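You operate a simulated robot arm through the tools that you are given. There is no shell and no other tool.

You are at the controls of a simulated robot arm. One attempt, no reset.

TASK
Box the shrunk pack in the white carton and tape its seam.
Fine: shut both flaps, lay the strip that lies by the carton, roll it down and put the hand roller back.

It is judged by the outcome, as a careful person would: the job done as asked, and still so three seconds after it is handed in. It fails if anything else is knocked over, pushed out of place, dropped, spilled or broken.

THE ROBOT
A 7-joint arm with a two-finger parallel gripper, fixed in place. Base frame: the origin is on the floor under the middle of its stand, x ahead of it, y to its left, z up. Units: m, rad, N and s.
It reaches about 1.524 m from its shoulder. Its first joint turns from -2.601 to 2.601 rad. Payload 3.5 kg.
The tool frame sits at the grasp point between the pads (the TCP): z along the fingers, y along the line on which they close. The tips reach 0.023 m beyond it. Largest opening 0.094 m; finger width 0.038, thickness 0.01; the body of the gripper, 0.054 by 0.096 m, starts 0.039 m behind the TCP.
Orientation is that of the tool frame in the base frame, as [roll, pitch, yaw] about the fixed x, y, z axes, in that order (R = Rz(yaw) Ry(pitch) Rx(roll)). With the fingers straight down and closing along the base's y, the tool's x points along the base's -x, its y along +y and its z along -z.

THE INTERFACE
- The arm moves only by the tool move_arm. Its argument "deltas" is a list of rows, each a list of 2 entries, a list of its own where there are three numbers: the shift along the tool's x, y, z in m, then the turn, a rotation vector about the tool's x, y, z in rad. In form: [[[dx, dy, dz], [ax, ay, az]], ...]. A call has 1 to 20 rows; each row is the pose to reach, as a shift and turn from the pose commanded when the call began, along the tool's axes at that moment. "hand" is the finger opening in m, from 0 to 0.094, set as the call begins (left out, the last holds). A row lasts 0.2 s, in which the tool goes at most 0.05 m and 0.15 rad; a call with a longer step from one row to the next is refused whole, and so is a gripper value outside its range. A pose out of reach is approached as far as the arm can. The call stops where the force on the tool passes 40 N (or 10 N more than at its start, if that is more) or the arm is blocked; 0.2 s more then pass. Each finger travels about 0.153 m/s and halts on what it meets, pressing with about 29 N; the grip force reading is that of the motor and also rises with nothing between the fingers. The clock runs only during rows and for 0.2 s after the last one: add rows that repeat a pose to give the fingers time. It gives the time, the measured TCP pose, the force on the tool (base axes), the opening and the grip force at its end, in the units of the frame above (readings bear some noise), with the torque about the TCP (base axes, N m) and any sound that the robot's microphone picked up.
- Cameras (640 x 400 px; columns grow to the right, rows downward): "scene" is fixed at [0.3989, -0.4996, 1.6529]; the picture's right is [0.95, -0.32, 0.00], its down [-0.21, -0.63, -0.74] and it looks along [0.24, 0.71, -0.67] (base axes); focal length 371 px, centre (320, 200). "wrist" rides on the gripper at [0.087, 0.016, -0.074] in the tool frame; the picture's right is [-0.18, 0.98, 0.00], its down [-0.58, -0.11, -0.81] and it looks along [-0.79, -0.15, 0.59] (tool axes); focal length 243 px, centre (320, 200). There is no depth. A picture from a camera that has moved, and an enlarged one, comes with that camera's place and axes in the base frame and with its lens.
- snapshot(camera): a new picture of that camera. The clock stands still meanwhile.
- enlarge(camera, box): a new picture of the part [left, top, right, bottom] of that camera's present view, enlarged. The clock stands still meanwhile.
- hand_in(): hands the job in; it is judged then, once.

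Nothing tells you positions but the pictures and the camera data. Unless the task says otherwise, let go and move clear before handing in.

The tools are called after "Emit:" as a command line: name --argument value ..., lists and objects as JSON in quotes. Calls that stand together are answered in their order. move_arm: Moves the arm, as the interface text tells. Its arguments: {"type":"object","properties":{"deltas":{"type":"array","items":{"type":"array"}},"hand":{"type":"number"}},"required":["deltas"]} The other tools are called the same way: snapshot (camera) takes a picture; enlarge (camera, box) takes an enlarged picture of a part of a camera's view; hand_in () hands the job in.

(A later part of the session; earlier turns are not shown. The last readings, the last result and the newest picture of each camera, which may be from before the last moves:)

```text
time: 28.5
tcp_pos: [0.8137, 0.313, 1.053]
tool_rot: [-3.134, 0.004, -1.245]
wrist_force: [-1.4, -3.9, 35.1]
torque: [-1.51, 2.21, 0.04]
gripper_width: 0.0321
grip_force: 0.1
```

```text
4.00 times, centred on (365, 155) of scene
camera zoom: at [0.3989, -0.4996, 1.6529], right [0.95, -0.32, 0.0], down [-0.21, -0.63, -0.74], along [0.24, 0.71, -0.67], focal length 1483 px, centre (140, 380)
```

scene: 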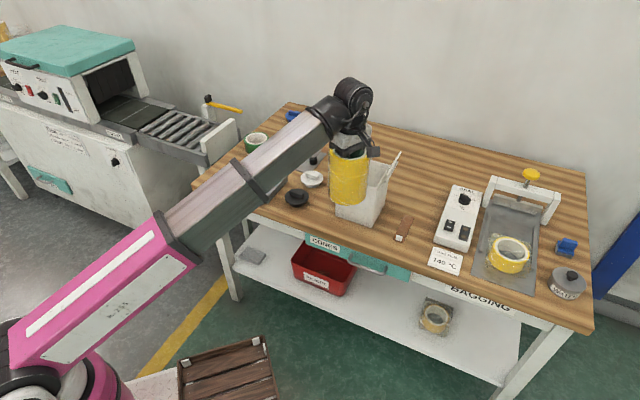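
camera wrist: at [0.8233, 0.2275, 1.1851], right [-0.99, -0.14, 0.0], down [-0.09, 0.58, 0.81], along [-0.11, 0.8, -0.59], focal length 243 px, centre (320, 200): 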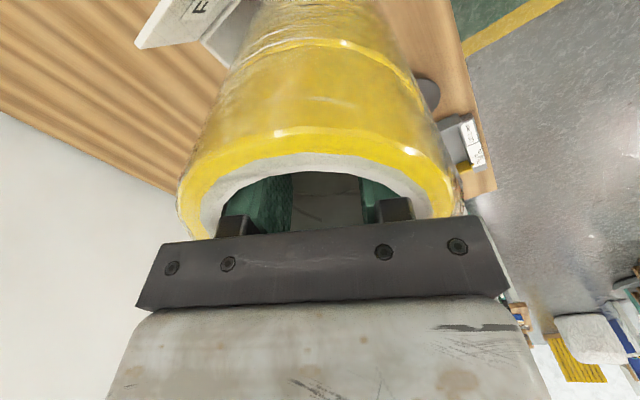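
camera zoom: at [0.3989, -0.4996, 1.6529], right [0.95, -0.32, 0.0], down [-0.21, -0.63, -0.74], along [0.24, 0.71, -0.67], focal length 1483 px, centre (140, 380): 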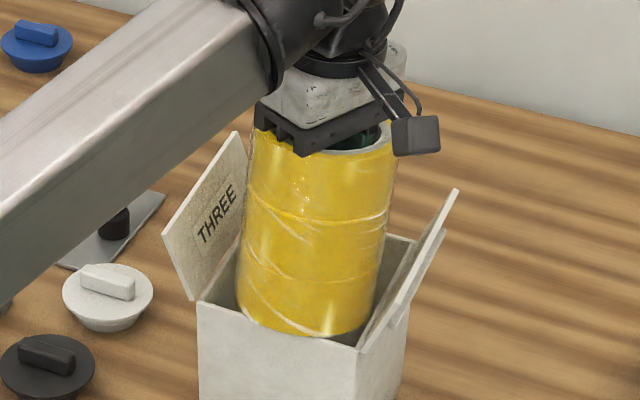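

The pack's front edge has landed on the front rim (force up, with the moment pointing to the front wall), so it is too far forward. I'll lift back out and re-measure.

Emit:
move_arm --deltas '[[[0, 0, -0.01], [0, 0, 0]], [[0, 0, -0.03], [0, 0, 0]], [[0, 0, -0.05], [0, 0, 0]], [[0, 0, -0.058], [0, 0, 0]], [[0, 0, -0.058], [0, 0, 0]]]'

Emit:
enlarge --camera "scene" --box '[325, 90, 405, 230]'

Emit:
snapshot --camera "wrist"

```text
time: 29.7
tcp_pos: [0.8144, 0.3121, 1.108]
tool_rot: [-3.138, 0.003, -1.244]
wrist_force: [0.0, -0.5, -5.4]
torque: [0.02, 0.02, -0.02]
gripper_width: 0.0352
grip_force: 0.0
```

```text
2.86 times, centred on (365, 160) of scene
camera zoom: at [0.3989, -0.4996, 1.6529], right [0.95, -0.32, 0.0], down [-0.21, -0.63, -0.74], along [0.24, 0.71, -0.67], focal length 1059 px, centre (191, 314)
```

zoom: 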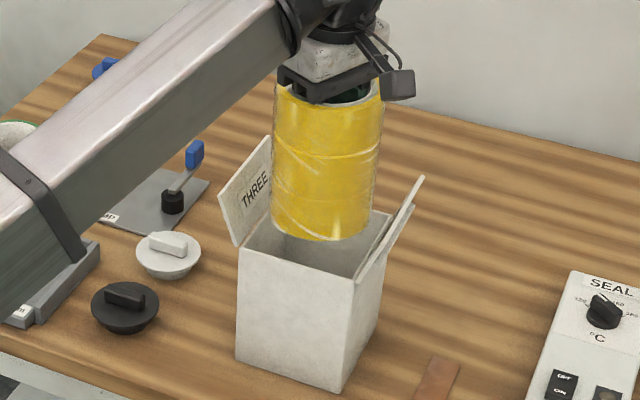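

```text
taken
camera wrist: at [0.8253, 0.2246, 1.1826], right [-0.99, -0.14, 0.0], down [-0.09, 0.58, 0.81], along [-0.11, 0.8, -0.59], focal length 243 px, centre (320, 200)
```

wrist: 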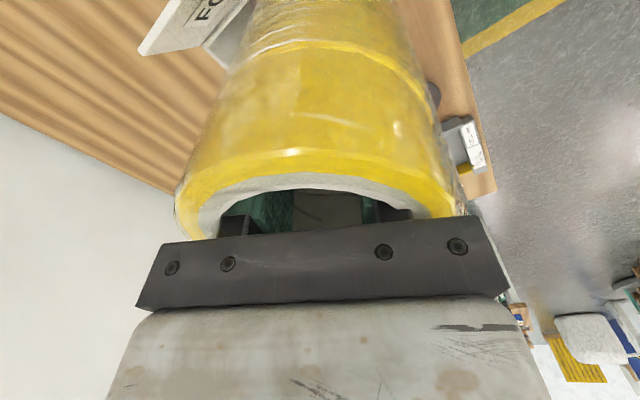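

The pack slid up ~6 mm in the grip but is still held straight. Re-checking, the table may really be nearer z≈0.78, which would put the carton about 2 cm further back than I assumed; I'll look at the flap corners in the wrist view to confirm.

Emit:
enlarge --camera "wrist" --box '[120, 0, 280, 100]'

Emit:
enlarge --camera "scene" --box '[330, 130, 410, 190]'

Emit:
enlarge --camera "wrist" --box '[400, 60, 520, 210]'

Emit:
enlarge --camera "scene" --box '[190, 160, 300, 230]'

```text
4.00 times, centred on (200, 50) of wrist
camera zoom: at [0.8253, 0.2246, 1.1826], right [-0.99, -0.14, 0.0], down [-0.09, 0.58, 0.81], along [-0.11, 0.8, -0.59], focal length 970 px, centre (800, 800)
```

zoom: 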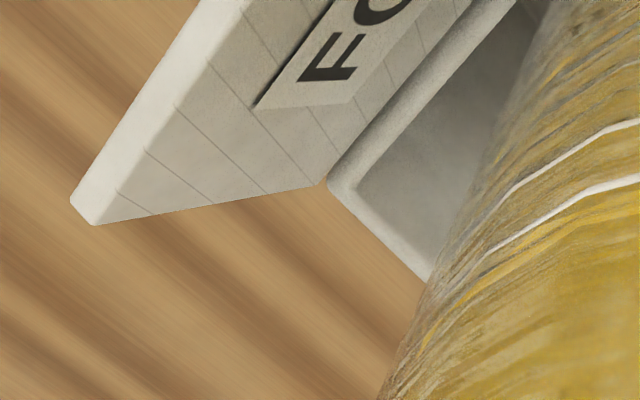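

```text
6.67 times, centred on (370, 160) of scene
camera zoom: at [0.3989, -0.4996, 1.6529], right [0.95, -0.32, 0.0], down [-0.21, -0.63, -0.74], along [0.24, 0.71, -0.67], focal length 2472 px, centre (-13, 467)
```

zoom: 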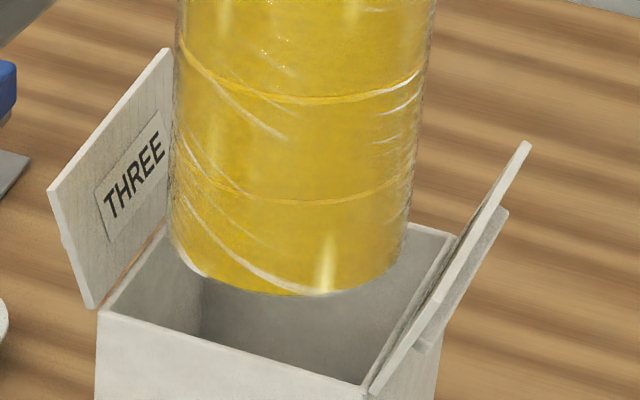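

```text
2.67 times, centred on (460, 135) of wrist
camera zoom: at [0.8253, 0.2246, 1.1826], right [-0.99, -0.14, 0.0], down [-0.09, 0.58, 0.81], along [-0.11, 0.8, -0.59], focal length 647 px, centre (-53, 373)
```

zoom: 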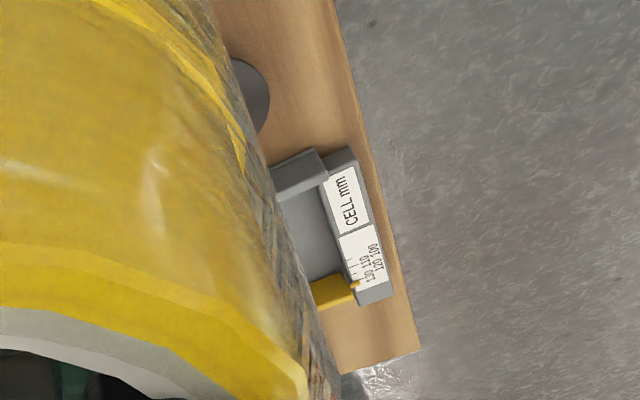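

```text
5.71 times, centred on (245, 195) of scene
camera zoom: at [0.3989, -0.4996, 1.6529], right [0.95, -0.32, 0.0], down [-0.21, -0.63, -0.74], along [0.24, 0.71, -0.67], focal length 2119 px, centre (749, 229)
```

zoom: 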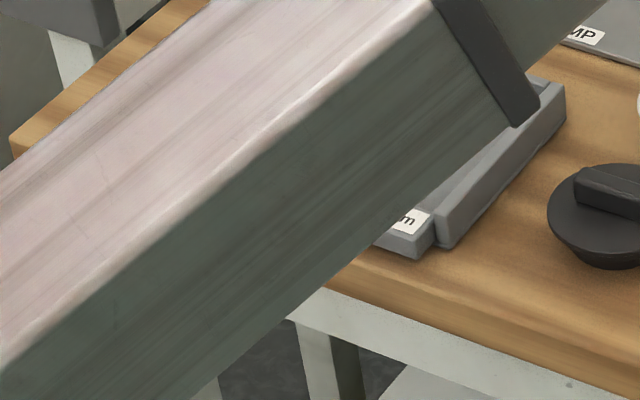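

Triangulating the carton's back-right rim corner gives z≈0.949 and puts the carton centre near (0.824, 0.331), so it is about 2 cm further back than I had assumed. I'll shift the pack there and tilt the hand slightly to cancel the small tilt the pack picked up.

Emit:
move_arm --deltas '[[[-0.004, -0.004, 0], [0.0155, -0.015, 0]], [[-0.008, -0.0085, 0], [0.031, -0.03, 0]], [[-0.0124, -0.0129, 0], [0.0465, -0.0454, 0]], [[-0.0124, -0.0129, 0], [0.0465, -0.0454, 0]]]'

Emit:
enlarge --camera "scene" --box '[330, 100, 410, 200]'

Emit:
enlarge --camera "wrist" --box '[120, 0, 280, 100]'

```text
time: 30.7
tcp_pos: [0.8246, 0.3275, 1.1098]
tool_rot: [-3.092, 0.049, -1.242]
wrist_force: [1.2, -0.7, -5.0]
torque: [0.02, -0.01, -0.02]
gripper_width: 0.0361
grip_force: 0.0
```

```text
4.00 times, centred on (370, 150) of scene
camera zoom: at [0.3989, -0.4996, 1.6529], right [0.95, -0.32, 0.0], down [-0.21, -0.63, -0.74], along [0.24, 0.71, -0.67], focal length 1483 px, centre (120, 400)
```

zoom: 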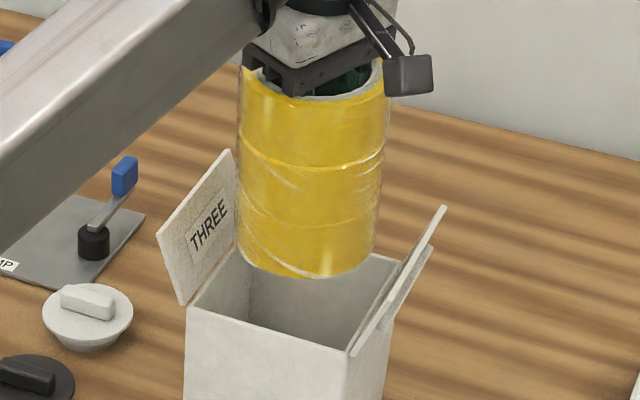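

```text
4.00 times, centred on (200, 50) of wrist
camera zoom: at [0.8319, 0.2369, 1.178], right [-0.99, -0.14, -0.04], down [-0.11, 0.53, 0.84], along [-0.1, 0.83, -0.54], focal length 970 px, centre (800, 800)
```

zoom: 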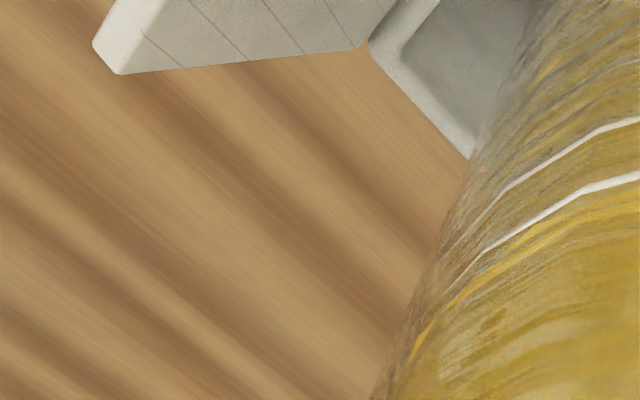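

Now the pack's bottom lines up with the carton opening in both views (within ~3 mm). I'll nudge it and lower to just below rim level, then check.

Emit:
move_arm --deltas '[[[-0.0037, -0.0008, 0], [0, 0, 0]], [[-0.003, -0.0001, 0.015], [0, 0, 0]], [[-0.0022, 0.0007, 0.03], [0, 0, 0]], [[-0.0015, 0.0014, 0.045], [0, 0, 0]], [[-0.0011, 0.0018, 0.053], [0, 0, 0]], [[-0.0011, 0.0018, 0.053], [0, 0, 0]]]'

Emit:
enlarge --camera "scene" --box '[330, 110, 410, 210]'

Emit:
enlarge --camera "wrist" --box '[120, 0, 280, 100]'

```text
time: 32.1
tcp_pos: [0.8235, 0.331, 1.0565]
tool_rot: [-3.091, 0.049, -1.241]
wrist_force: [0.3, 0.3, -5.0]
torque: [-0.02, 0.04, 0.0]
gripper_width: 0.036
grip_force: 0.1
```

```text
4.00 times, centred on (370, 160) of scene
camera zoom: at [0.3989, -0.4996, 1.6529], right [0.95, -0.32, 0.0], down [-0.21, -0.63, -0.74], along [0.24, 0.71, -0.67], focal length 1483 px, centre (120, 360)
```

zoom: 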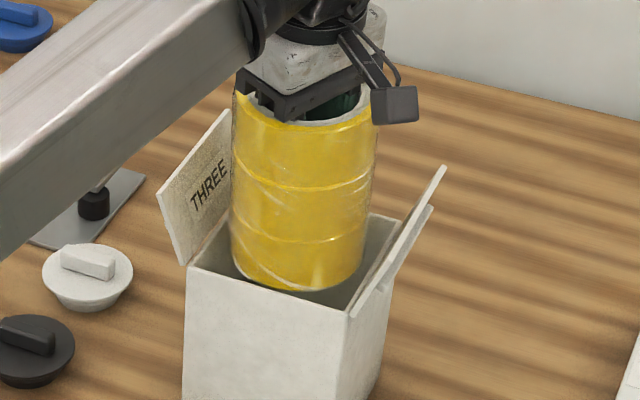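

```text
4.00 times, centred on (200, 50) of wrist
camera zoom: at [0.8313, 0.24, 1.1258], right [-0.99, -0.14, -0.04], down [-0.11, 0.53, 0.84], along [-0.1, 0.83, -0.54], focal length 970 px, centre (800, 800)
```

zoom: 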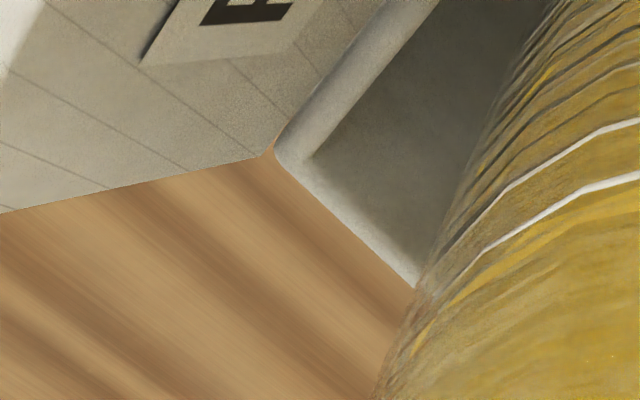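

No contact so far and the pack's bottom is just inside the rim. I'll continue down about 5 cm.

Emit:
move_arm --deltas '[[[0.0005, 0.0005, 0.01], [0, 0, 0]], [[0.001, 0.001, 0.02], [0, 0, 0]], [[0.0015, 0.0015, 0.03], [0, 0, 0]], [[0.002, 0.002, 0.04], [0, 0, 0]], [[0.0025, 0.0025, 0.05], [0, 0, 0]], [[0.0025, 0.0025, 0.05], [0, 0, 0]]]'

Emit:
enlarge --camera "scene" --box '[330, 110, 410, 210]'

```text
time: 33.5
tcp_pos: [0.8226, 0.3333, 1.0065]
tool_rot: [-3.091, 0.049, -1.244]
wrist_force: [-0.3, 0.3, -5.4]
torque: [0.0, 0.0, 0.01]
gripper_width: 0.036
grip_force: 0.1
```

```text
4.00 times, centred on (370, 160) of scene
camera zoom: at [0.3989, -0.4996, 1.6529], right [0.95, -0.32, 0.0], down [-0.21, -0.63, -0.74], along [0.24, 0.71, -0.67], focal length 1483 px, centre (120, 360)
```

zoom: 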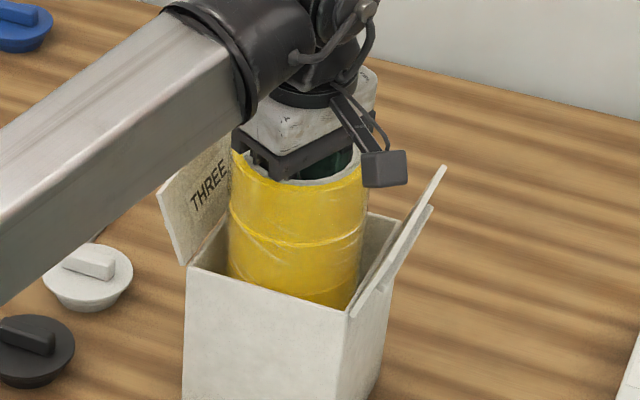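

Half the pack is in with no side contact. Now I'll turn the hand about the vertical so the camera comes round to the open front side, away from the right flap.

Emit:
move_arm --deltas '[[[0, 0, 0], [0.0062, 0.0063, 0.1263]], [[0, 0, 0], [0.0124, 0.0125, 0.2527]], [[0, 0, 0], [0.0186, 0.0188, 0.379]], [[0, 0, 0], [0.0248, 0.0251, 0.5053]], [[0, 0, 0], [0.031, 0.0313, 0.6317]], [[0, 0, 0], [0.0372, 0.0376, 0.758]], [[0, 0, 0], [0.0372, 0.0376, 0.758]]]'

Emit:
enlarge --camera "scene" --box '[330, 110, 410, 210]'

Emit:
snapshot --camera "wrist"

```text
time: 35.1
tcp_pos: [0.8234, 0.3332, 1.0075]
tool_rot: [-3.091, 0.052, -2.004]
wrist_force: [0.7, 0.7, -5.8]
torque: [0.01, 0.04, -0.01]
gripper_width: 0.0364
grip_force: 0.1
```

```text
4.00 times, centred on (370, 160) of scene
camera zoom: at [0.3989, -0.4996, 1.6529], right [0.95, -0.32, 0.0], down [-0.21, -0.63, -0.74], along [0.24, 0.71, -0.67], focal length 1483 px, centre (120, 360)
```

zoom: 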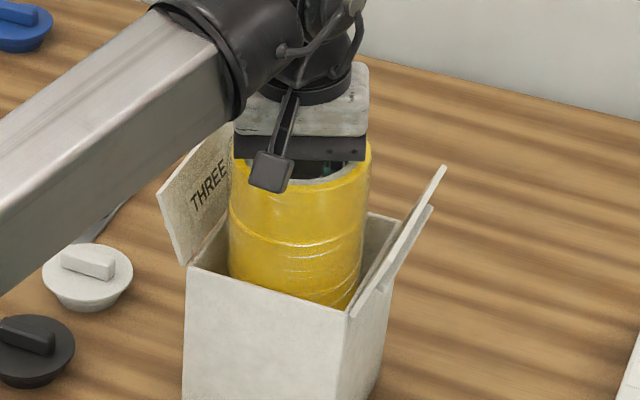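

```text
taken
camera wrist: at [0.765, 0.2595, 1.0754], right [-0.81, 0.58, -0.04], down [0.29, 0.46, 0.84], along [0.51, 0.67, -0.54], focal length 243 px, centre (320, 200)
```

wrist: 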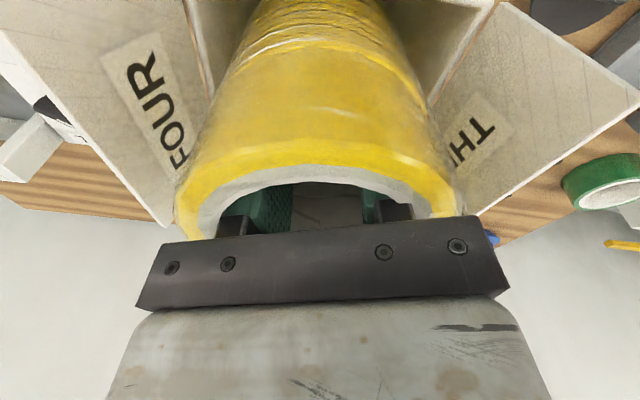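

The hand turned freely; the flaps are labelled "THREE" (left) and "FOUR" (right), so I take that as the closing order. I'll continue lowering the pack.

Emit:
move_arm --deltas '[[[0.0008, 0.0008, 0.015], [0, 0, 0]], [[0.0016, 0.0015, 0.03], [0, 0, 0]], [[0.0023, 0.0023, 0.045], [0, 0, 0]], [[0.0031, 0.003, 0.06], [0, 0, 0]], [[0.0039, 0.0038, 0.075], [0, 0, 0]], [[0.0044, 0.0043, 0.085], [0, 0, 0]], [[0.0044, 0.0043, 0.085], [0, 0, 0]]]'

Emit:
enlarge --camera "scene" --box '[320, 110, 420, 230]'

Emit:
snapshot --camera "wrist"

```text
time: 36.7
tcp_pos: [0.8243, 0.3318, 0.9216]
tool_rot: [-3.091, 0.051, -2.002]
wrist_force: [-0.6, -0.1, -5.9]
torque: [-0.04, -0.01, -0.03]
gripper_width: 0.0363
grip_force: 0.0
```

```text
3.33 times, centred on (370, 170) of scene
camera zoom: at [0.3989, -0.4996, 1.6529], right [0.95, -0.32, 0.0], down [-0.21, -0.63, -0.74], along [0.24, 0.71, -0.67], focal length 1236 px, centre (153, 300)
```

zoom: 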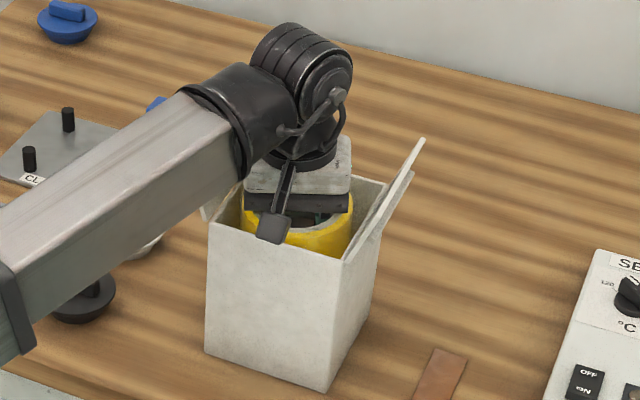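

```text
taken
camera wrist: at [0.7654, 0.2584, 0.9898], right [-0.81, 0.58, -0.04], down [0.29, 0.46, 0.84], along [0.51, 0.67, -0.54], focal length 243 px, centre (320, 200)
```

wrist: 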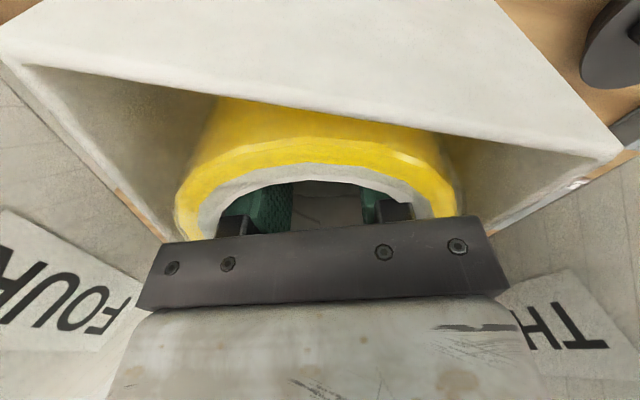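

The pack is nearly at the bottom and well inside. I'll lower in small steps until I feel the floor of the carton.

Emit:
move_arm --deltas '[[[0.0003, 0.0003, 0.005], [0, 0, 0]], [[0.0005, 0.0005, 0.01], [0, 0, 0]], [[0.0008, 0.0008, 0.015], [0, 0, 0]], [[0.0008, 0.0008, 0.015], [0, 0, 0]]]'

```text
time: 37.7
tcp_pos: [0.8241, 0.3324, 0.9075]
tool_rot: [-3.091, 0.051, -2.001]
wrist_force: [-0.1, -0.3, -5.4]
torque: [0.01, 0.0, -0.02]
gripper_width: 0.0365
grip_force: 0.0
```

Emit:
move_arm --deltas '[[[0.0002, 0.0002, 0.004], [0, 0, 0]], [[0.0004, 0.0004, 0.008], [0, 0, 0]], [[0.0004, 0.0004, 0.008], [0, 0, 0]]]'

```text
time: 38.5
tcp_pos: [0.8239, 0.3314, 0.9]
tool_rot: [-3.09, 0.053, -2.002]
wrist_force: [9.1, 3.3, 37.6]
torque: [-0.07, 0.84, -0.04]
gripper_width: 0.0363
grip_force: 0.1
```

The pack touched the carton floor at TCP z≈0.90. I'll ease off slightly, then bring the fingers together to let go.

Emit:
move_arm --deltas '[[[0, 0, -0.002], [0, 0, 0]], [[0, 0, -0.002], [0, 0, 0]]]'

Emit:
move_arm --deltas '[[[0, 0, 0], [0, 0, 0]], [[0, 0, 0], [0, 0, 0]], [[0, 0, 0], [0, 0, 0]]]' --hand 0.01

Emit:
snapshot --camera "wrist"

```text
time: 39.1
tcp_pos: [0.8226, 0.332, 0.8993]
tool_rot: [-3.091, 0.048, -2.001]
wrist_force: [6.1, 1.0, 14.0]
torque: [-0.13, 0.18, 0.04]
gripper_width: 0.0367
grip_force: 0.0
```

```text
time: 39.9
tcp_pos: [0.8235, 0.3318, 0.9002]
tool_rot: [-3.089, 0.051, -2.002]
wrist_force: [-0.4, -0.4, -0.7]
torque: [0.0, 0.04, 0.02]
gripper_width: 0.0103
grip_force: 0.1
```

```text
taken
camera wrist: at [0.7652, 0.2588, 0.969], right [-0.81, 0.58, -0.04], down [0.29, 0.46, 0.84], along [0.51, 0.67, -0.54], focal length 243 px, centre (320, 200)
```

wrist: 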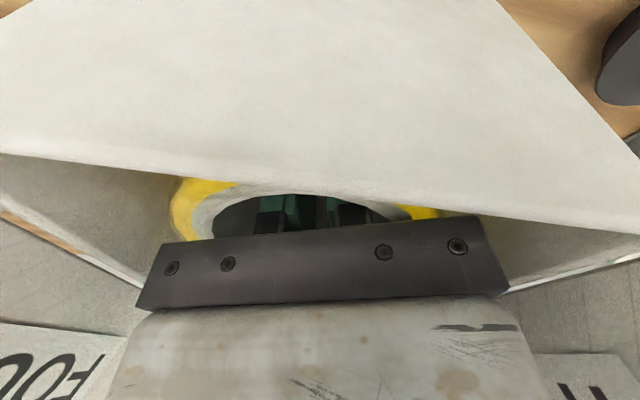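

The pack is released inside the carton. I'll lift straight out, straightening the hand once clear.

Emit:
move_arm --deltas '[[[-0.0008, -0.0008, -0.015], [0, 0, 0]], [[-0.002, -0.002, -0.04], [0, 0, 0]], [[-0.0036, -0.0036, -0.07], [0, 0, 0]], [[-0.0051, -0.005, -0.1], [0, 0, 0]], [[-0.0066, -0.0066, -0.13], [-0.026, 0.026, 0]], [[-0.0077, -0.0077, -0.15], [-0.0516, 0.051, 0]], [[-0.0077, -0.0077, -0.15], [-0.0516, 0.051, 0]]]'

Emit:
snapshot --camera "wrist"

Emit:
enlarge --camera "scene" --box '[320, 100, 440, 230]'

```text
time: 41.5
tcp_pos: [0.8248, 0.3313, 1.0528]
tool_rot: [3.14, -0.004, -2.003]
wrist_force: [-0.9, -0.2, -0.4]
torque: [0.0, -0.01, -0.01]
gripper_width: 0.0099
grip_force: 0.1
```

```text
taken
camera wrist: at [0.7711, 0.2597, 1.1264], right [-0.82, 0.58, 0.0], down [0.34, 0.48, 0.81], along [0.47, 0.66, -0.59], focal length 243 px, centre (320, 200)
```

wrist: 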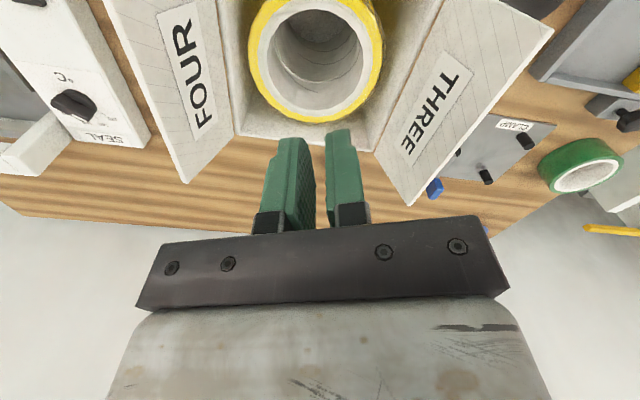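

```text
3.08 times, centred on (380, 165) of scene
camera zoom: at [0.3989, -0.4996, 1.6529], right [0.95, -0.32, 0.0], down [-0.21, -0.63, -0.74], along [0.24, 0.71, -0.67], focal length 1141 px, centre (135, 308)
```

zoom: 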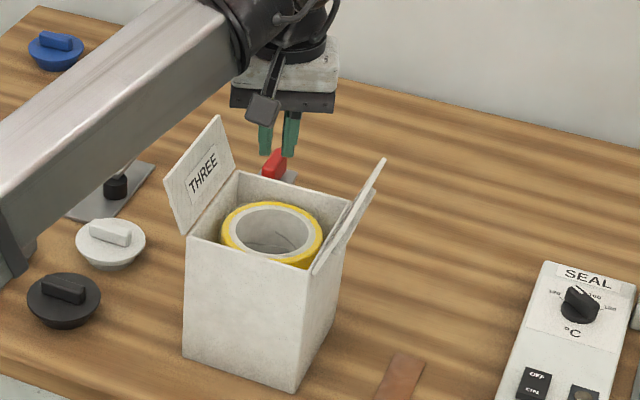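

The pack sits properly in the carton. I'll measure the rim and flaps in the wrist view before closing "THREE" then "FOUR".

Emit:
enlarge --camera "wrist" --box '[100, 0, 340, 150]'

Emit:
enlarge --camera "wrist" --box '[340, 0, 580, 210]'

```text
2.67 times, centred on (220, 75) of wrist
camera zoom: at [0.7711, 0.2597, 1.1264], right [-0.82, 0.58, 0.0], down [0.34, 0.48, 0.81], along [0.47, 0.66, -0.59], focal length 647 px, centre (587, 533)
```

zoom: 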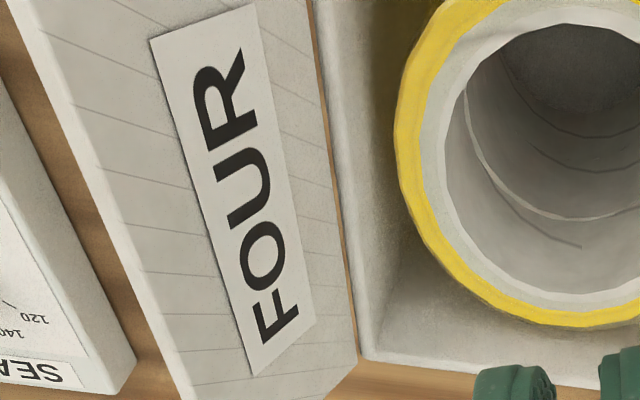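

```text
1.90 times, centred on (460, 105) of wrist
camera zoom: at [0.7711, 0.2597, 1.1264], right [-0.82, 0.58, 0.0], down [0.34, 0.48, 0.81], along [0.47, 0.66, -0.59], focal length 462 px, centre (53, 381)
```

zoom: 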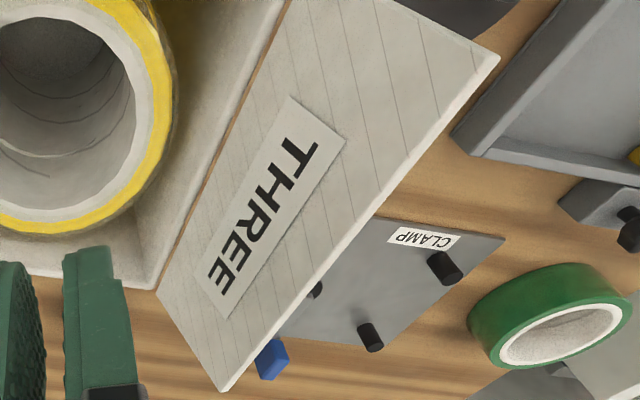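

The rim is at z≈0.949 spanning s 0.284–0.411 across the table, with each flap about 64 mm long. I'll close the fingers and move over the left flap to its outer side, ready to sweep it shut.

Emit:
move_arm --deltas '[[[0, 0, -0.01], [0, 0, 0]], [[-0.012, 0.033, -0.01], [0, 0, 0]], [[-0.024, 0.0663, -0.01], [0, 0, 0]], [[-0.036, 0.0995, -0.01], [0, 0, 0]], [[-0.048, 0.1326, -0.01], [0, 0, 0]], [[-0.048, 0.1326, 0.02], [0, 0, 0]], [[-0.048, 0.1326, 0.047], [0, 0, 0]], [[-0.048, 0.1326, 0.047], [0, 0, 0]]]' --hand 0.0

Emit:
snapshot --camera "wrist"

Emit:
enlarge --camera "scene" --box '[290, 80, 430, 230]'

```text
time: 43.3
tcp_pos: [0.7237, 0.4318, 1.0047]
tool_rot: [3.14, 0.0, -2.004]
wrist_force: [0.6, -0.3, -0.7]
torque: [-0.01, 0.01, 0.0]
gripper_width: 0.0003
grip_force: 29.1
```

```text
taken
camera wrist: at [0.6706, 0.3606, 1.0785], right [-0.82, 0.58, 0.0], down [0.34, 0.48, 0.81], along [0.47, 0.66, -0.59], focal length 243 px, centre (320, 200)
```

wrist: 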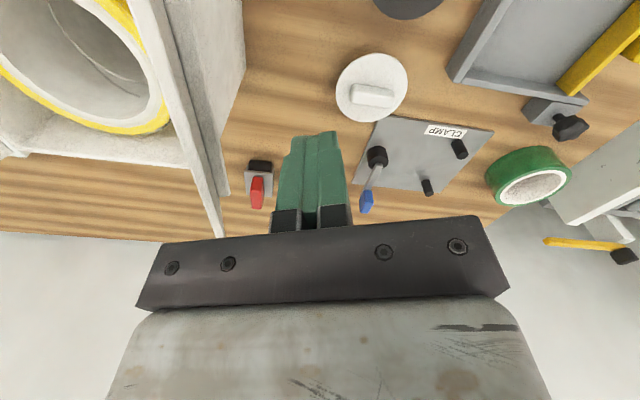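

```text
2.67 times, centred on (360, 155) of scene
camera zoom: at [0.3989, -0.4996, 1.6529], right [0.95, -0.32, 0.0], down [-0.21, -0.63, -0.74], along [0.24, 0.71, -0.67], focal length 989 px, centre (213, 320)
```

zoom: 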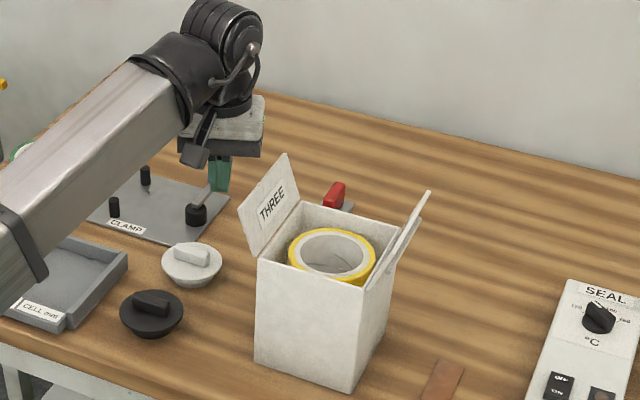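

The fingers are just left of the "THREE" flap. I'll sweep right over the hinge to push it past vertical.

Emit:
move_arm --deltas '[[[0.0072, -0.0195, -0.001], [0, 0, 0]], [[0.0144, -0.039, -0.001], [0, 0, 0]], [[0.0196, -0.0531, -0.003], [0, 0, 0]], [[0.0248, -0.0672, -0.004], [0, 0, 0]], [[0.0289, -0.0784, -0.001], [0, 0, 0]], [[0.0324, -0.0878, 0.006], [0, 0, 0]], [[0.0324, -0.0878, 0.006], [0, 0, 0]]]'

Emit:
snapshot --camera "wrist"

Emit:
enlarge --camera "scene" --box '[290, 80, 430, 230]'

```text
time: 44.9
tcp_pos: [0.7901, 0.3658, 0.9967]
tool_rot: [3.139, -0.003, -2.005]
wrist_force: [-0.6, -0.7, -0.5]
torque: [0.0, 0.01, 0.0]
gripper_width: 0.0002
grip_force: 28.8
```

```text
taken
camera wrist: at [0.7369, 0.2937, 1.0708], right [-0.82, 0.58, 0.0], down [0.34, 0.48, 0.81], along [0.47, 0.66, -0.59], focal length 243 px, centre (320, 200)
```

wrist: 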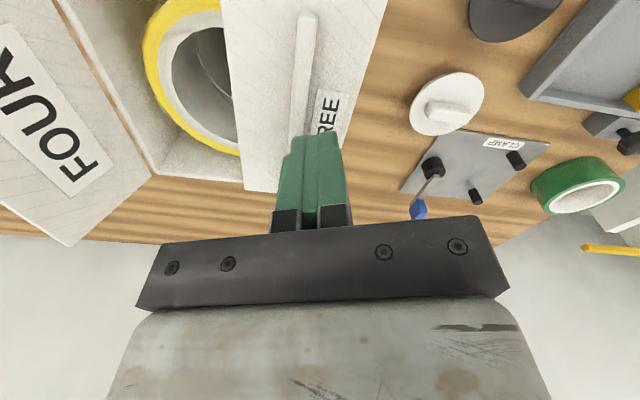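

```text
2.67 times, centred on (360, 155) of scene
camera zoom: at [0.3989, -0.4996, 1.6529], right [0.95, -0.32, 0.0], down [-0.21, -0.63, -0.74], along [0.24, 0.71, -0.67], focal length 989 px, centre (213, 320)
```

zoom: 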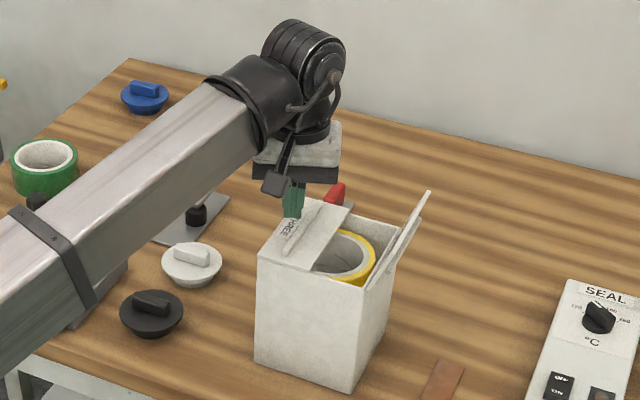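

The "THREE" flap has folded down and appears flat. I'll raise the fingers to see whether it stays shut.

Emit:
move_arm --deltas '[[[0, 0, -0.02], [0, 0, 0]], [[0, 0, -0.05], [0, 0, 0]], [[0, 0, -0.05], [0, 0, 0]], [[0, 0, -0.05], [0, 0, 0]]]'

Emit:
snapshot --camera "wrist"

Emit:
enlarge --camera "scene" --box '[320, 110, 420, 230]'

```text
time: 45.9
tcp_pos: [0.7897, 0.3651, 1.0487]
tool_rot: [3.139, -0.001, -2.003]
wrist_force: [0.1, 0.2, -0.2]
torque: [0.0, -0.01, 0.01]
gripper_width: 0.0002
grip_force: 29.7
```

```text
taken
camera wrist: at [0.7355, 0.2937, 1.1221], right [-0.82, 0.58, 0.0], down [0.34, 0.48, 0.81], along [0.47, 0.66, -0.59], focal length 243 px, centre (320, 200)
```

wrist: 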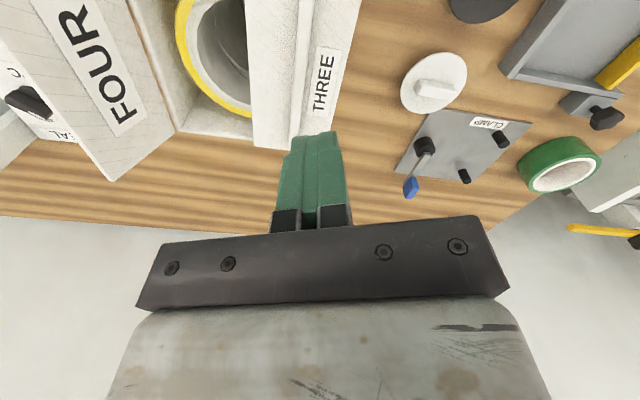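

```text
3.33 times, centred on (370, 170) of scene
camera zoom: at [0.3989, -0.4996, 1.6529], right [0.95, -0.32, 0.0], down [-0.21, -0.63, -0.74], along [0.24, 0.71, -0.67], focal length 1236 px, centre (153, 300)
```

zoom: 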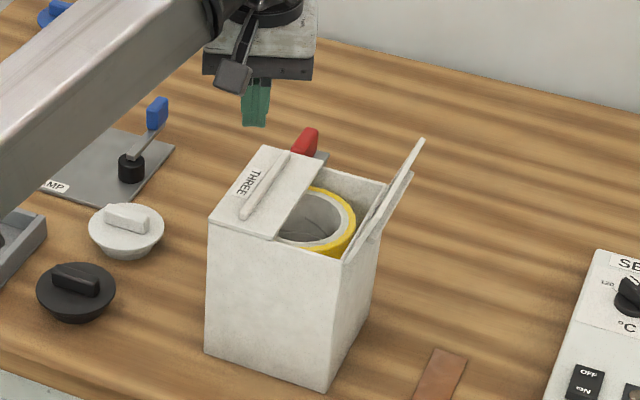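

"THREE" stays shut. Now I'll go over to the right side of the "FOUR" flap.

Emit:
move_arm --deltas '[[[0, 0, -0.014], [0, 0, 0]], [[0.0135, -0.0366, -0.014], [0, 0, 0]], [[0.027, -0.0732, -0.014], [0, 0, 0]], [[0.0405, -0.1098, -0.014], [0, 0, 0]], [[0.054, -0.1464, -0.014], [0, 0, 0]], [[0.0675, -0.183, -0.014], [0, 0, 0]], [[0.0675, -0.183, 0.02], [0, 0, 0]], [[0.0675, -0.183, 0.043], [0, 0, 0]], [[0.0675, -0.183, 0.043], [0, 0, 0]]]'

Emit:
snapshot --camera "wrist"

Emit:
enlarge --camera "scene" --box '[320, 90, 460, 230]'

```text
time: 47.9
tcp_pos: [0.9299, 0.2281, 1.0056]
tool_rot: [3.141, -0.001, -2.004]
wrist_force: [-0.1, 0.8, -0.1]
torque: [0.02, -0.01, 0.04]
gripper_width: 0.0
grip_force: 28.6
```

```text
taken
camera wrist: at [0.8758, 0.1565, 1.0793], right [-0.82, 0.58, 0.0], down [0.34, 0.48, 0.81], along [0.47, 0.66, -0.59], focal length 243 px, centre (320, 200)
```

wrist: 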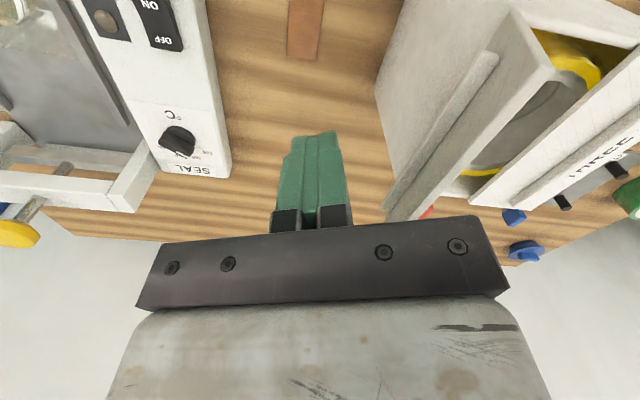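

```text
2.86 times, centred on (390, 160) of scene
camera zoom: at [0.3989, -0.4996, 1.6529], right [0.95, -0.32, 0.0], down [-0.21, -0.63, -0.74], along [0.24, 0.71, -0.67], focal length 1059 px, centre (120, 314)
```

zoom: 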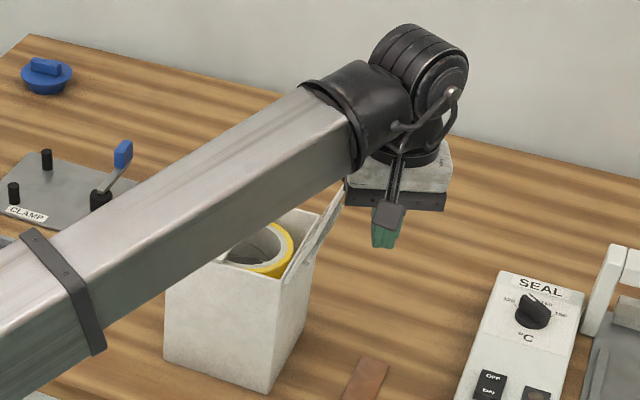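

The fingers are right of the "FOUR" flap. I'll sweep left the same way.

Emit:
move_arm --deltas '[[[-0.0065, 0.0236, 0], [0, 0, 0]], [[-0.015, 0.0465, -0.0004], [0, 0, 0]], [[-0.0202, 0.0606, -0.0024], [0, 0, 0]], [[-0.0254, 0.0746, -0.0034], [0, 0, 0]], [[-0.0295, 0.0859, -0.0004], [0, 0, 0]], [[-0.033, 0.0953, 0.0066], [0, 0, 0]], [[-0.033, 0.0953, 0.0066], [0, 0, 0]]]'

Emit:
snapshot --camera "wrist"

Emit:
enlarge --camera "scene" --box '[320, 90, 460, 230]'

```text
time: 49.5
tcp_pos: [0.8553, 0.2977, 0.9965]
tool_rot: [3.141, -0.001, -2.003]
wrist_force: [-0.6, 1.1, 0.3]
torque: [-0.01, -0.02, -0.02]
gripper_width: 0.0
grip_force: 29.3
```

```text
taken
camera wrist: at [0.801, 0.2261, 1.0716], right [-0.82, 0.58, 0.0], down [0.34, 0.48, 0.81], along [0.47, 0.66, -0.59], focal length 243 px, centre (320, 200)
```

wrist: 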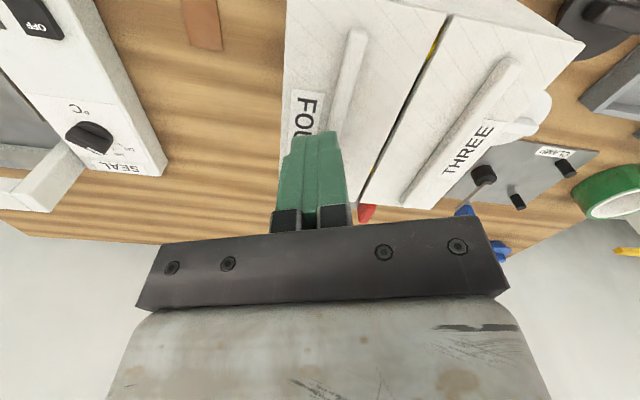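

```text
2.86 times, centred on (390, 160) of scene
camera zoom: at [0.3989, -0.4996, 1.6529], right [0.95, -0.32, 0.0], down [-0.21, -0.63, -0.74], along [0.24, 0.71, -0.67], focal length 1059 px, centre (120, 314)
```

zoom: 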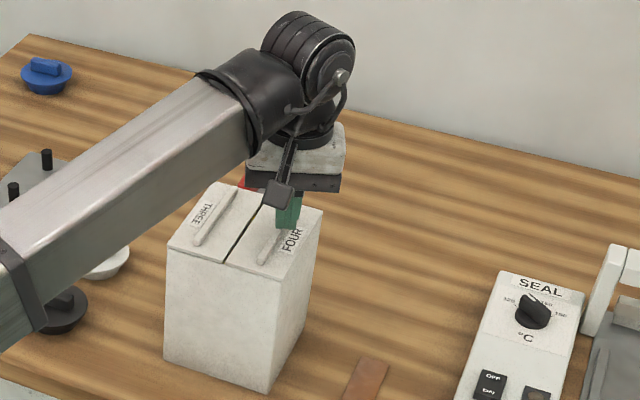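

Both flaps lie shut with a seam down the middle. I'll rise, check that they stay, and move over to look closely at the strip.

Emit:
move_arm --deltas '[[[0, 0, -0.03], [0, 0, 0]], [[0, 0, -0.055], [0, 0, 0]], [[0.03, -0.013, -0.055], [0, 0, 0]], [[0.065, -0.029, -0.055], [0, 0, 0]], [[0.1, -0.044, -0.045], [0, 0, 0]], [[0.13, -0.057, -0.03], [0, 0, 0]], [[0.1463, -0.0644, -0.01], [0, 0, 0]], [[0.1463, -0.0644, 0.0], [0, 0, 0]], [[0.1463, -0.0644, 0.0], [0, 0, 0]]]'

Emit:
snapshot --camera "wrist"

Emit:
enlarge --camera "scene" --box '[320, 110, 440, 250]'

```text
time: 51.5
tcp_pos: [0.853, 0.1377, 0.9985]
tool_rot: [3.14, 0.0, -2.003]
wrist_force: [0.9, 0.0, 0.2]
torque: [0.02, 0.0, 0.01]
gripper_width: 0.0002
grip_force: 29.1
```

```text
taken
camera wrist: at [0.7994, 0.0663, 1.0724], right [-0.82, 0.58, 0.0], down [0.34, 0.48, 0.81], along [0.47, 0.66, -0.59], focal length 243 px, centre (320, 200)
```

wrist: 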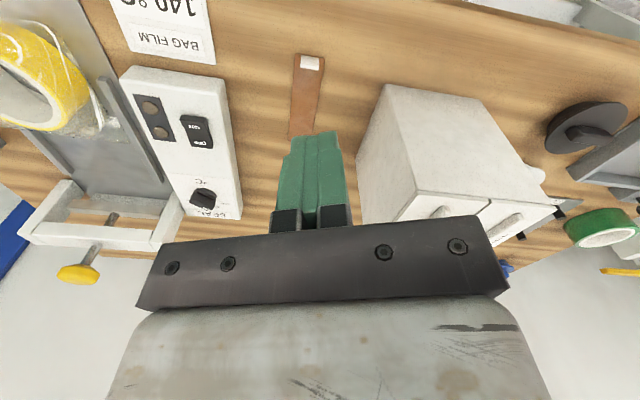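

```text
2.86 times, centred on (380, 180) of scene
camera zoom: at [0.3989, -0.4996, 1.6529], right [0.95, -0.32, 0.0], down [-0.21, -0.63, -0.74], along [0.24, 0.71, -0.67], focal length 1059 px, centre (149, 257)
```

zoom: 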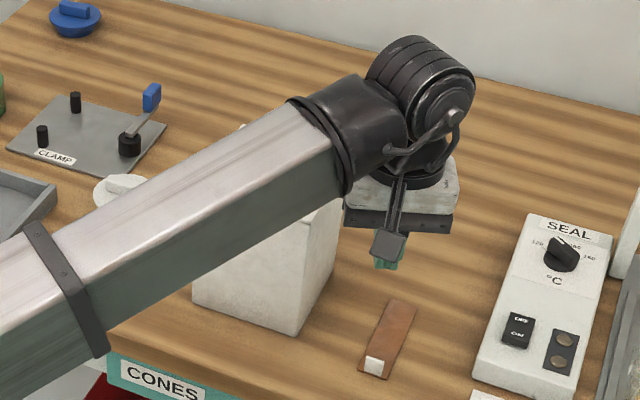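

Emit:
enlarge --camera "wrist" --box '[260, 30, 380, 150]'

Emit:
enlarge --camera "scene" --box '[385, 200, 435, 250]'

Emit:
enlarge --camera "wrist" --box '[350, 70, 570, 230]'

```text
3.33 times, centred on (320, 90) of wrist
camera zoom: at [0.7994, 0.0663, 1.0724], right [-0.82, 0.58, 0.0], down [0.34, 0.48, 0.81], along [0.47, 0.66, -0.59], focal length 809 px, centre (320, 567)
```

zoom: 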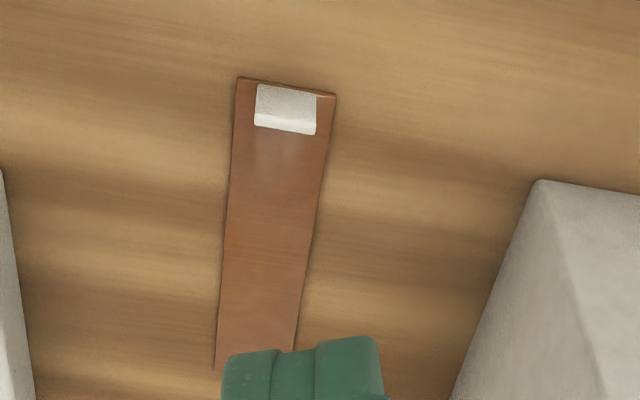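

```text
8.00 times, centred on (410, 225) of scene
camera zoom: at [0.3989, -0.4996, 1.6529], right [0.95, -0.32, 0.0], down [-0.21, -0.63, -0.74], along [0.24, 0.71, -0.67], focal length 2966 px, centre (-400, 0)
```

zoom: 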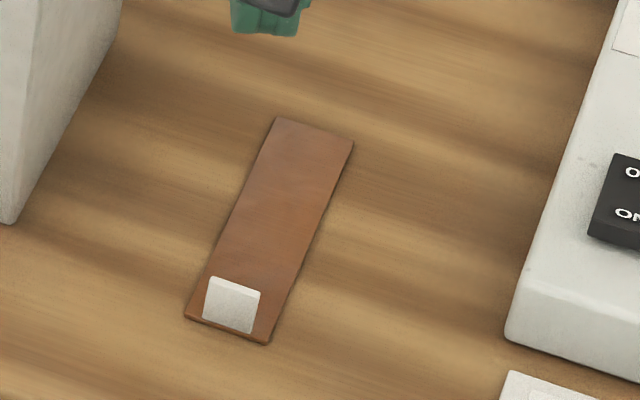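

```text
2.50 times, centred on (460, 150) of wrist
camera zoom: at [0.7994, 0.0663, 1.0724], right [-0.82, 0.58, 0.0], down [0.34, 0.48, 0.81], along [0.47, 0.66, -0.59], focal length 606 px, centre (-30, 325)
```

zoom: 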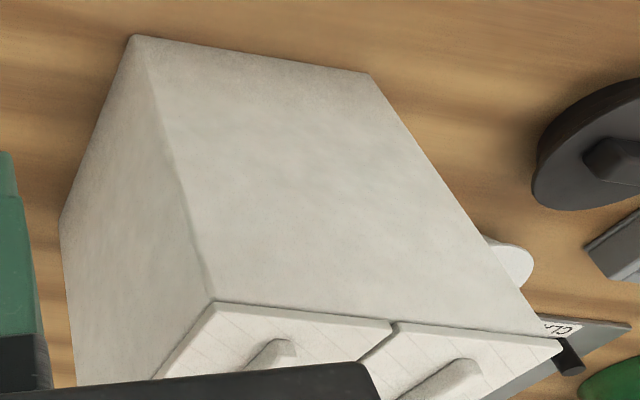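

Both flaps remain shut. The strip lies at s≈0.508, d≈0.735–0.86 with an upright white tab (about 25 mm high) at its near end, top near (0.879, 0.159, 0.809). I'll turn the hand so it can pinch the tab front-to-back, with the camera on the right side.

Emit:
move_arm --deltas '[[[-0.003, -0.0015, 0.0], [0, 0, -0.135]], [[-0.006, -0.003, 0.0], [0, 0, -0.27]], [[-0.01, -0.0045, 0.0], [0, 0, -0.405]], [[-0.014, -0.006, 0.0], [0, 0, -0.54]], [[-0.018, -0.0075, 0.0], [0, 0, -0.675]], [[-0.022, -0.009, 0.0], [0, 0, -0.81]], [[-0.026, -0.011, 0.02], [0, 0, -0.945]], [[-0.03, -0.013, 0.05], [0, 0, -1.08]], [[-0.0314, -0.0147, 0.08], [0, 0, -1.218]], [[-0.0314, -0.0147, 0.0985], [0, 0, -1.218]], [[-0.0314, -0.0147, 0.0985], [0, 0, -1.218]]]' --hand 0.05

Emit:
snapshot --camera "wrist"

Emit:
enlarge --camera "scene" --box '[340, 130, 460, 260]'

```text
time: 53.9
tcp_pos: [0.8772, 0.16, 0.8994]
tool_rot: [3.141, 0.0, -0.784]
wrist_force: [0.5, -1.1, -0.1]
torque: [0.0, -0.01, -0.02]
gripper_width: 0.0501
grip_force: 0.1
```

```text
taken
camera wrist: at [0.9252, 0.0868, 0.9742], right [-0.82, -0.57, 0.0], down [-0.33, 0.49, 0.81], along [-0.46, 0.66, -0.59], focal length 243 px, centre (320, 200)
```

wrist: 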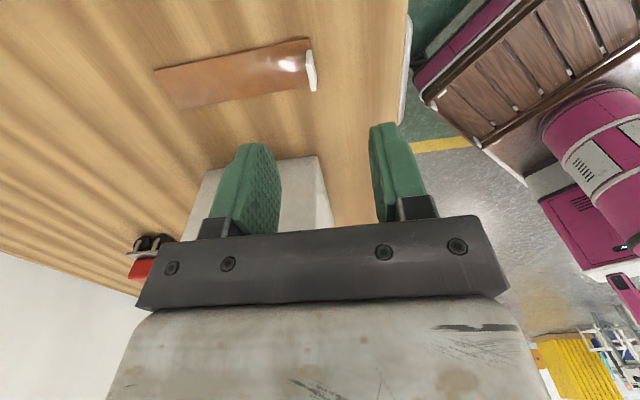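

```text
3.08 times, centred on (400, 195) of scene
camera zoom: at [0.3989, -0.4996, 1.6529], right [0.95, -0.32, 0.0], down [-0.21, -0.63, -0.74], along [0.24, 0.71, -0.67], focal length 1141 px, centre (74, 215)
```

zoom: 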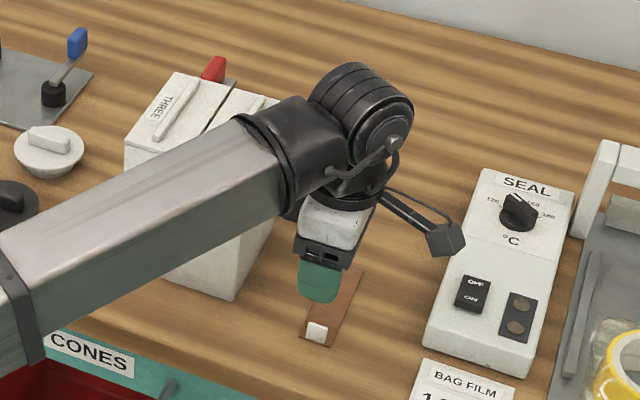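

Emit:
enlarge --camera "wrist" --box '[240, 20, 380, 120]'

```text
4.00 times, centred on (310, 70) of wrist
camera zoom: at [0.9252, 0.0868, 0.9742], right [-0.82, -0.57, 0.0], down [-0.33, 0.49, 0.81], along [-0.46, 0.66, -0.59], focal length 970 px, centre (360, 720)
```

zoom: 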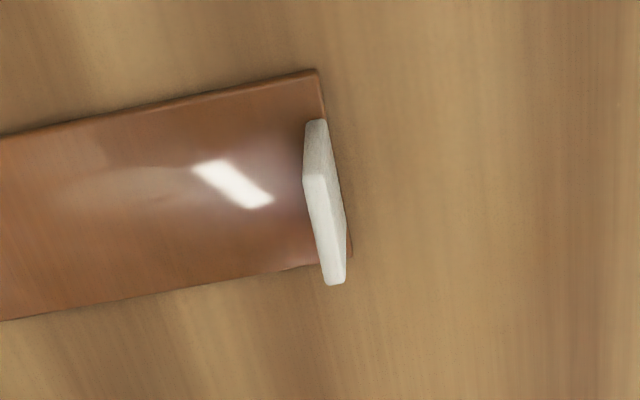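

The tab is well located at s≈0.51, d≈0.7355. I'll lower the open fingers around it to about 8 mm above the bench.

Emit:
move_arm --deltas '[[[0.003, -0.002, 0.02], [0, 0, 0]], [[0.003, -0.002, 0.045], [0, 0, 0]], [[0.003, -0.002, 0.065], [0, 0, 0]], [[0.003, -0.002, 0.08], [0, 0, 0]], [[0.003, -0.002, 0.0864], [0, 0, 0]], [[0.003, -0.002, 0.0864], [0, 0, 0]]]'

Emit:
snapshot --camera "wrist"

Emit:
enlarge --camera "scene" --box '[360, 180, 450, 260]'

```text
time: 55.3
tcp_pos: [0.8816, 0.16, 0.8128]
tool_rot: [3.14, 0.001, -0.785]
wrist_force: [-0.6, 0.8, -1.1]
torque: [0.0, -0.02, -0.04]
gripper_width: 0.05
grip_force: 0.1
```

```text
taken
camera wrist: at [0.9287, 0.0869, 0.8867], right [-0.83, -0.56, 0.0], down [-0.33, 0.49, 0.81], along [-0.46, 0.67, -0.59], focal length 243 px, centre (320, 200)
```

wrist: 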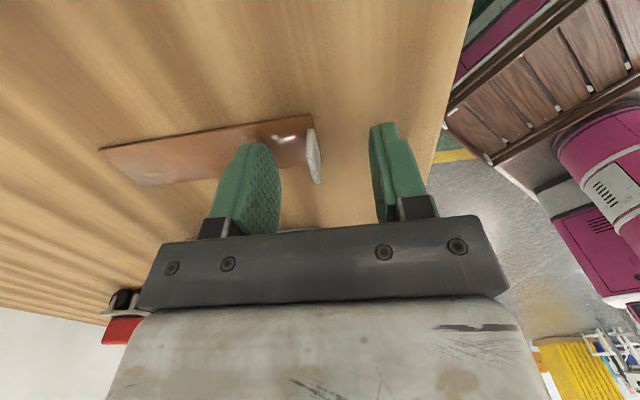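

```text
5.00 times, centred on (405, 220) of scene
camera zoom: at [0.3989, -0.4996, 1.6529], right [0.95, -0.32, 0.0], down [-0.21, -0.63, -0.74], along [0.24, 0.71, -0.67], focal length 1854 px, centre (-105, 100)
```

zoom: 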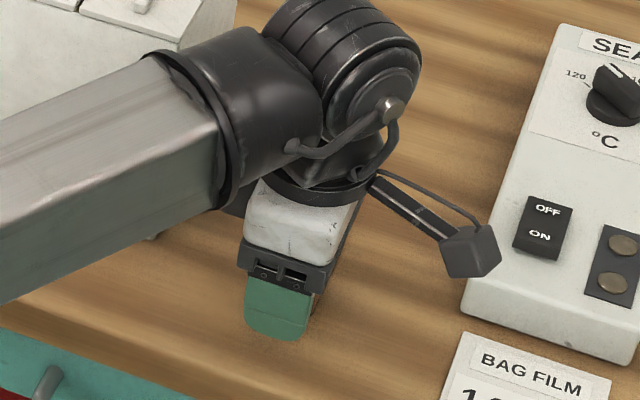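

The tab stands between the fingers. I'll close on it.

Emit:
move_arm --deltas '[[[0, 0, 0], [0, 0, 0]], [[0, 0, 0], [0, 0, 0]], [[0, 0, 0], [0, 0, 0]]]' --hand 0.0

Emit:
snapshot --camera "wrist"

```text
time: 56.1
tcp_pos: [0.8814, 0.1605, 0.8122]
tool_rot: [3.139, -0.001, -0.785]
wrist_force: [-0.3, 0.5, -0.4]
torque: [0.01, -0.04, 0.01]
gripper_width: 0.0018
grip_force: 29.6
```

```text
taken
camera wrist: at [0.9286, 0.0869, 0.8868], right [-0.83, -0.56, 0.0], down [-0.33, 0.49, 0.81], along [-0.46, 0.67, -0.59], focal length 243 px, centre (320, 200)
```

wrist: 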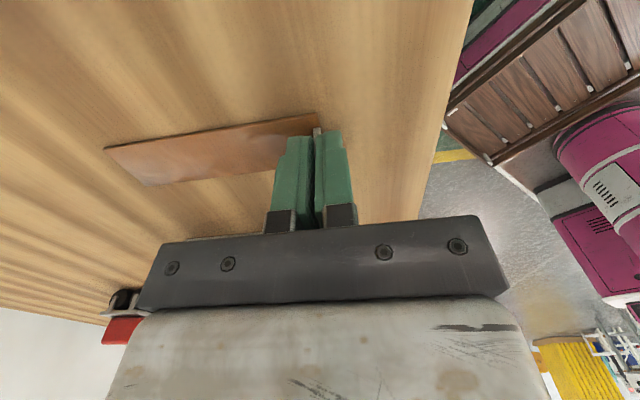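

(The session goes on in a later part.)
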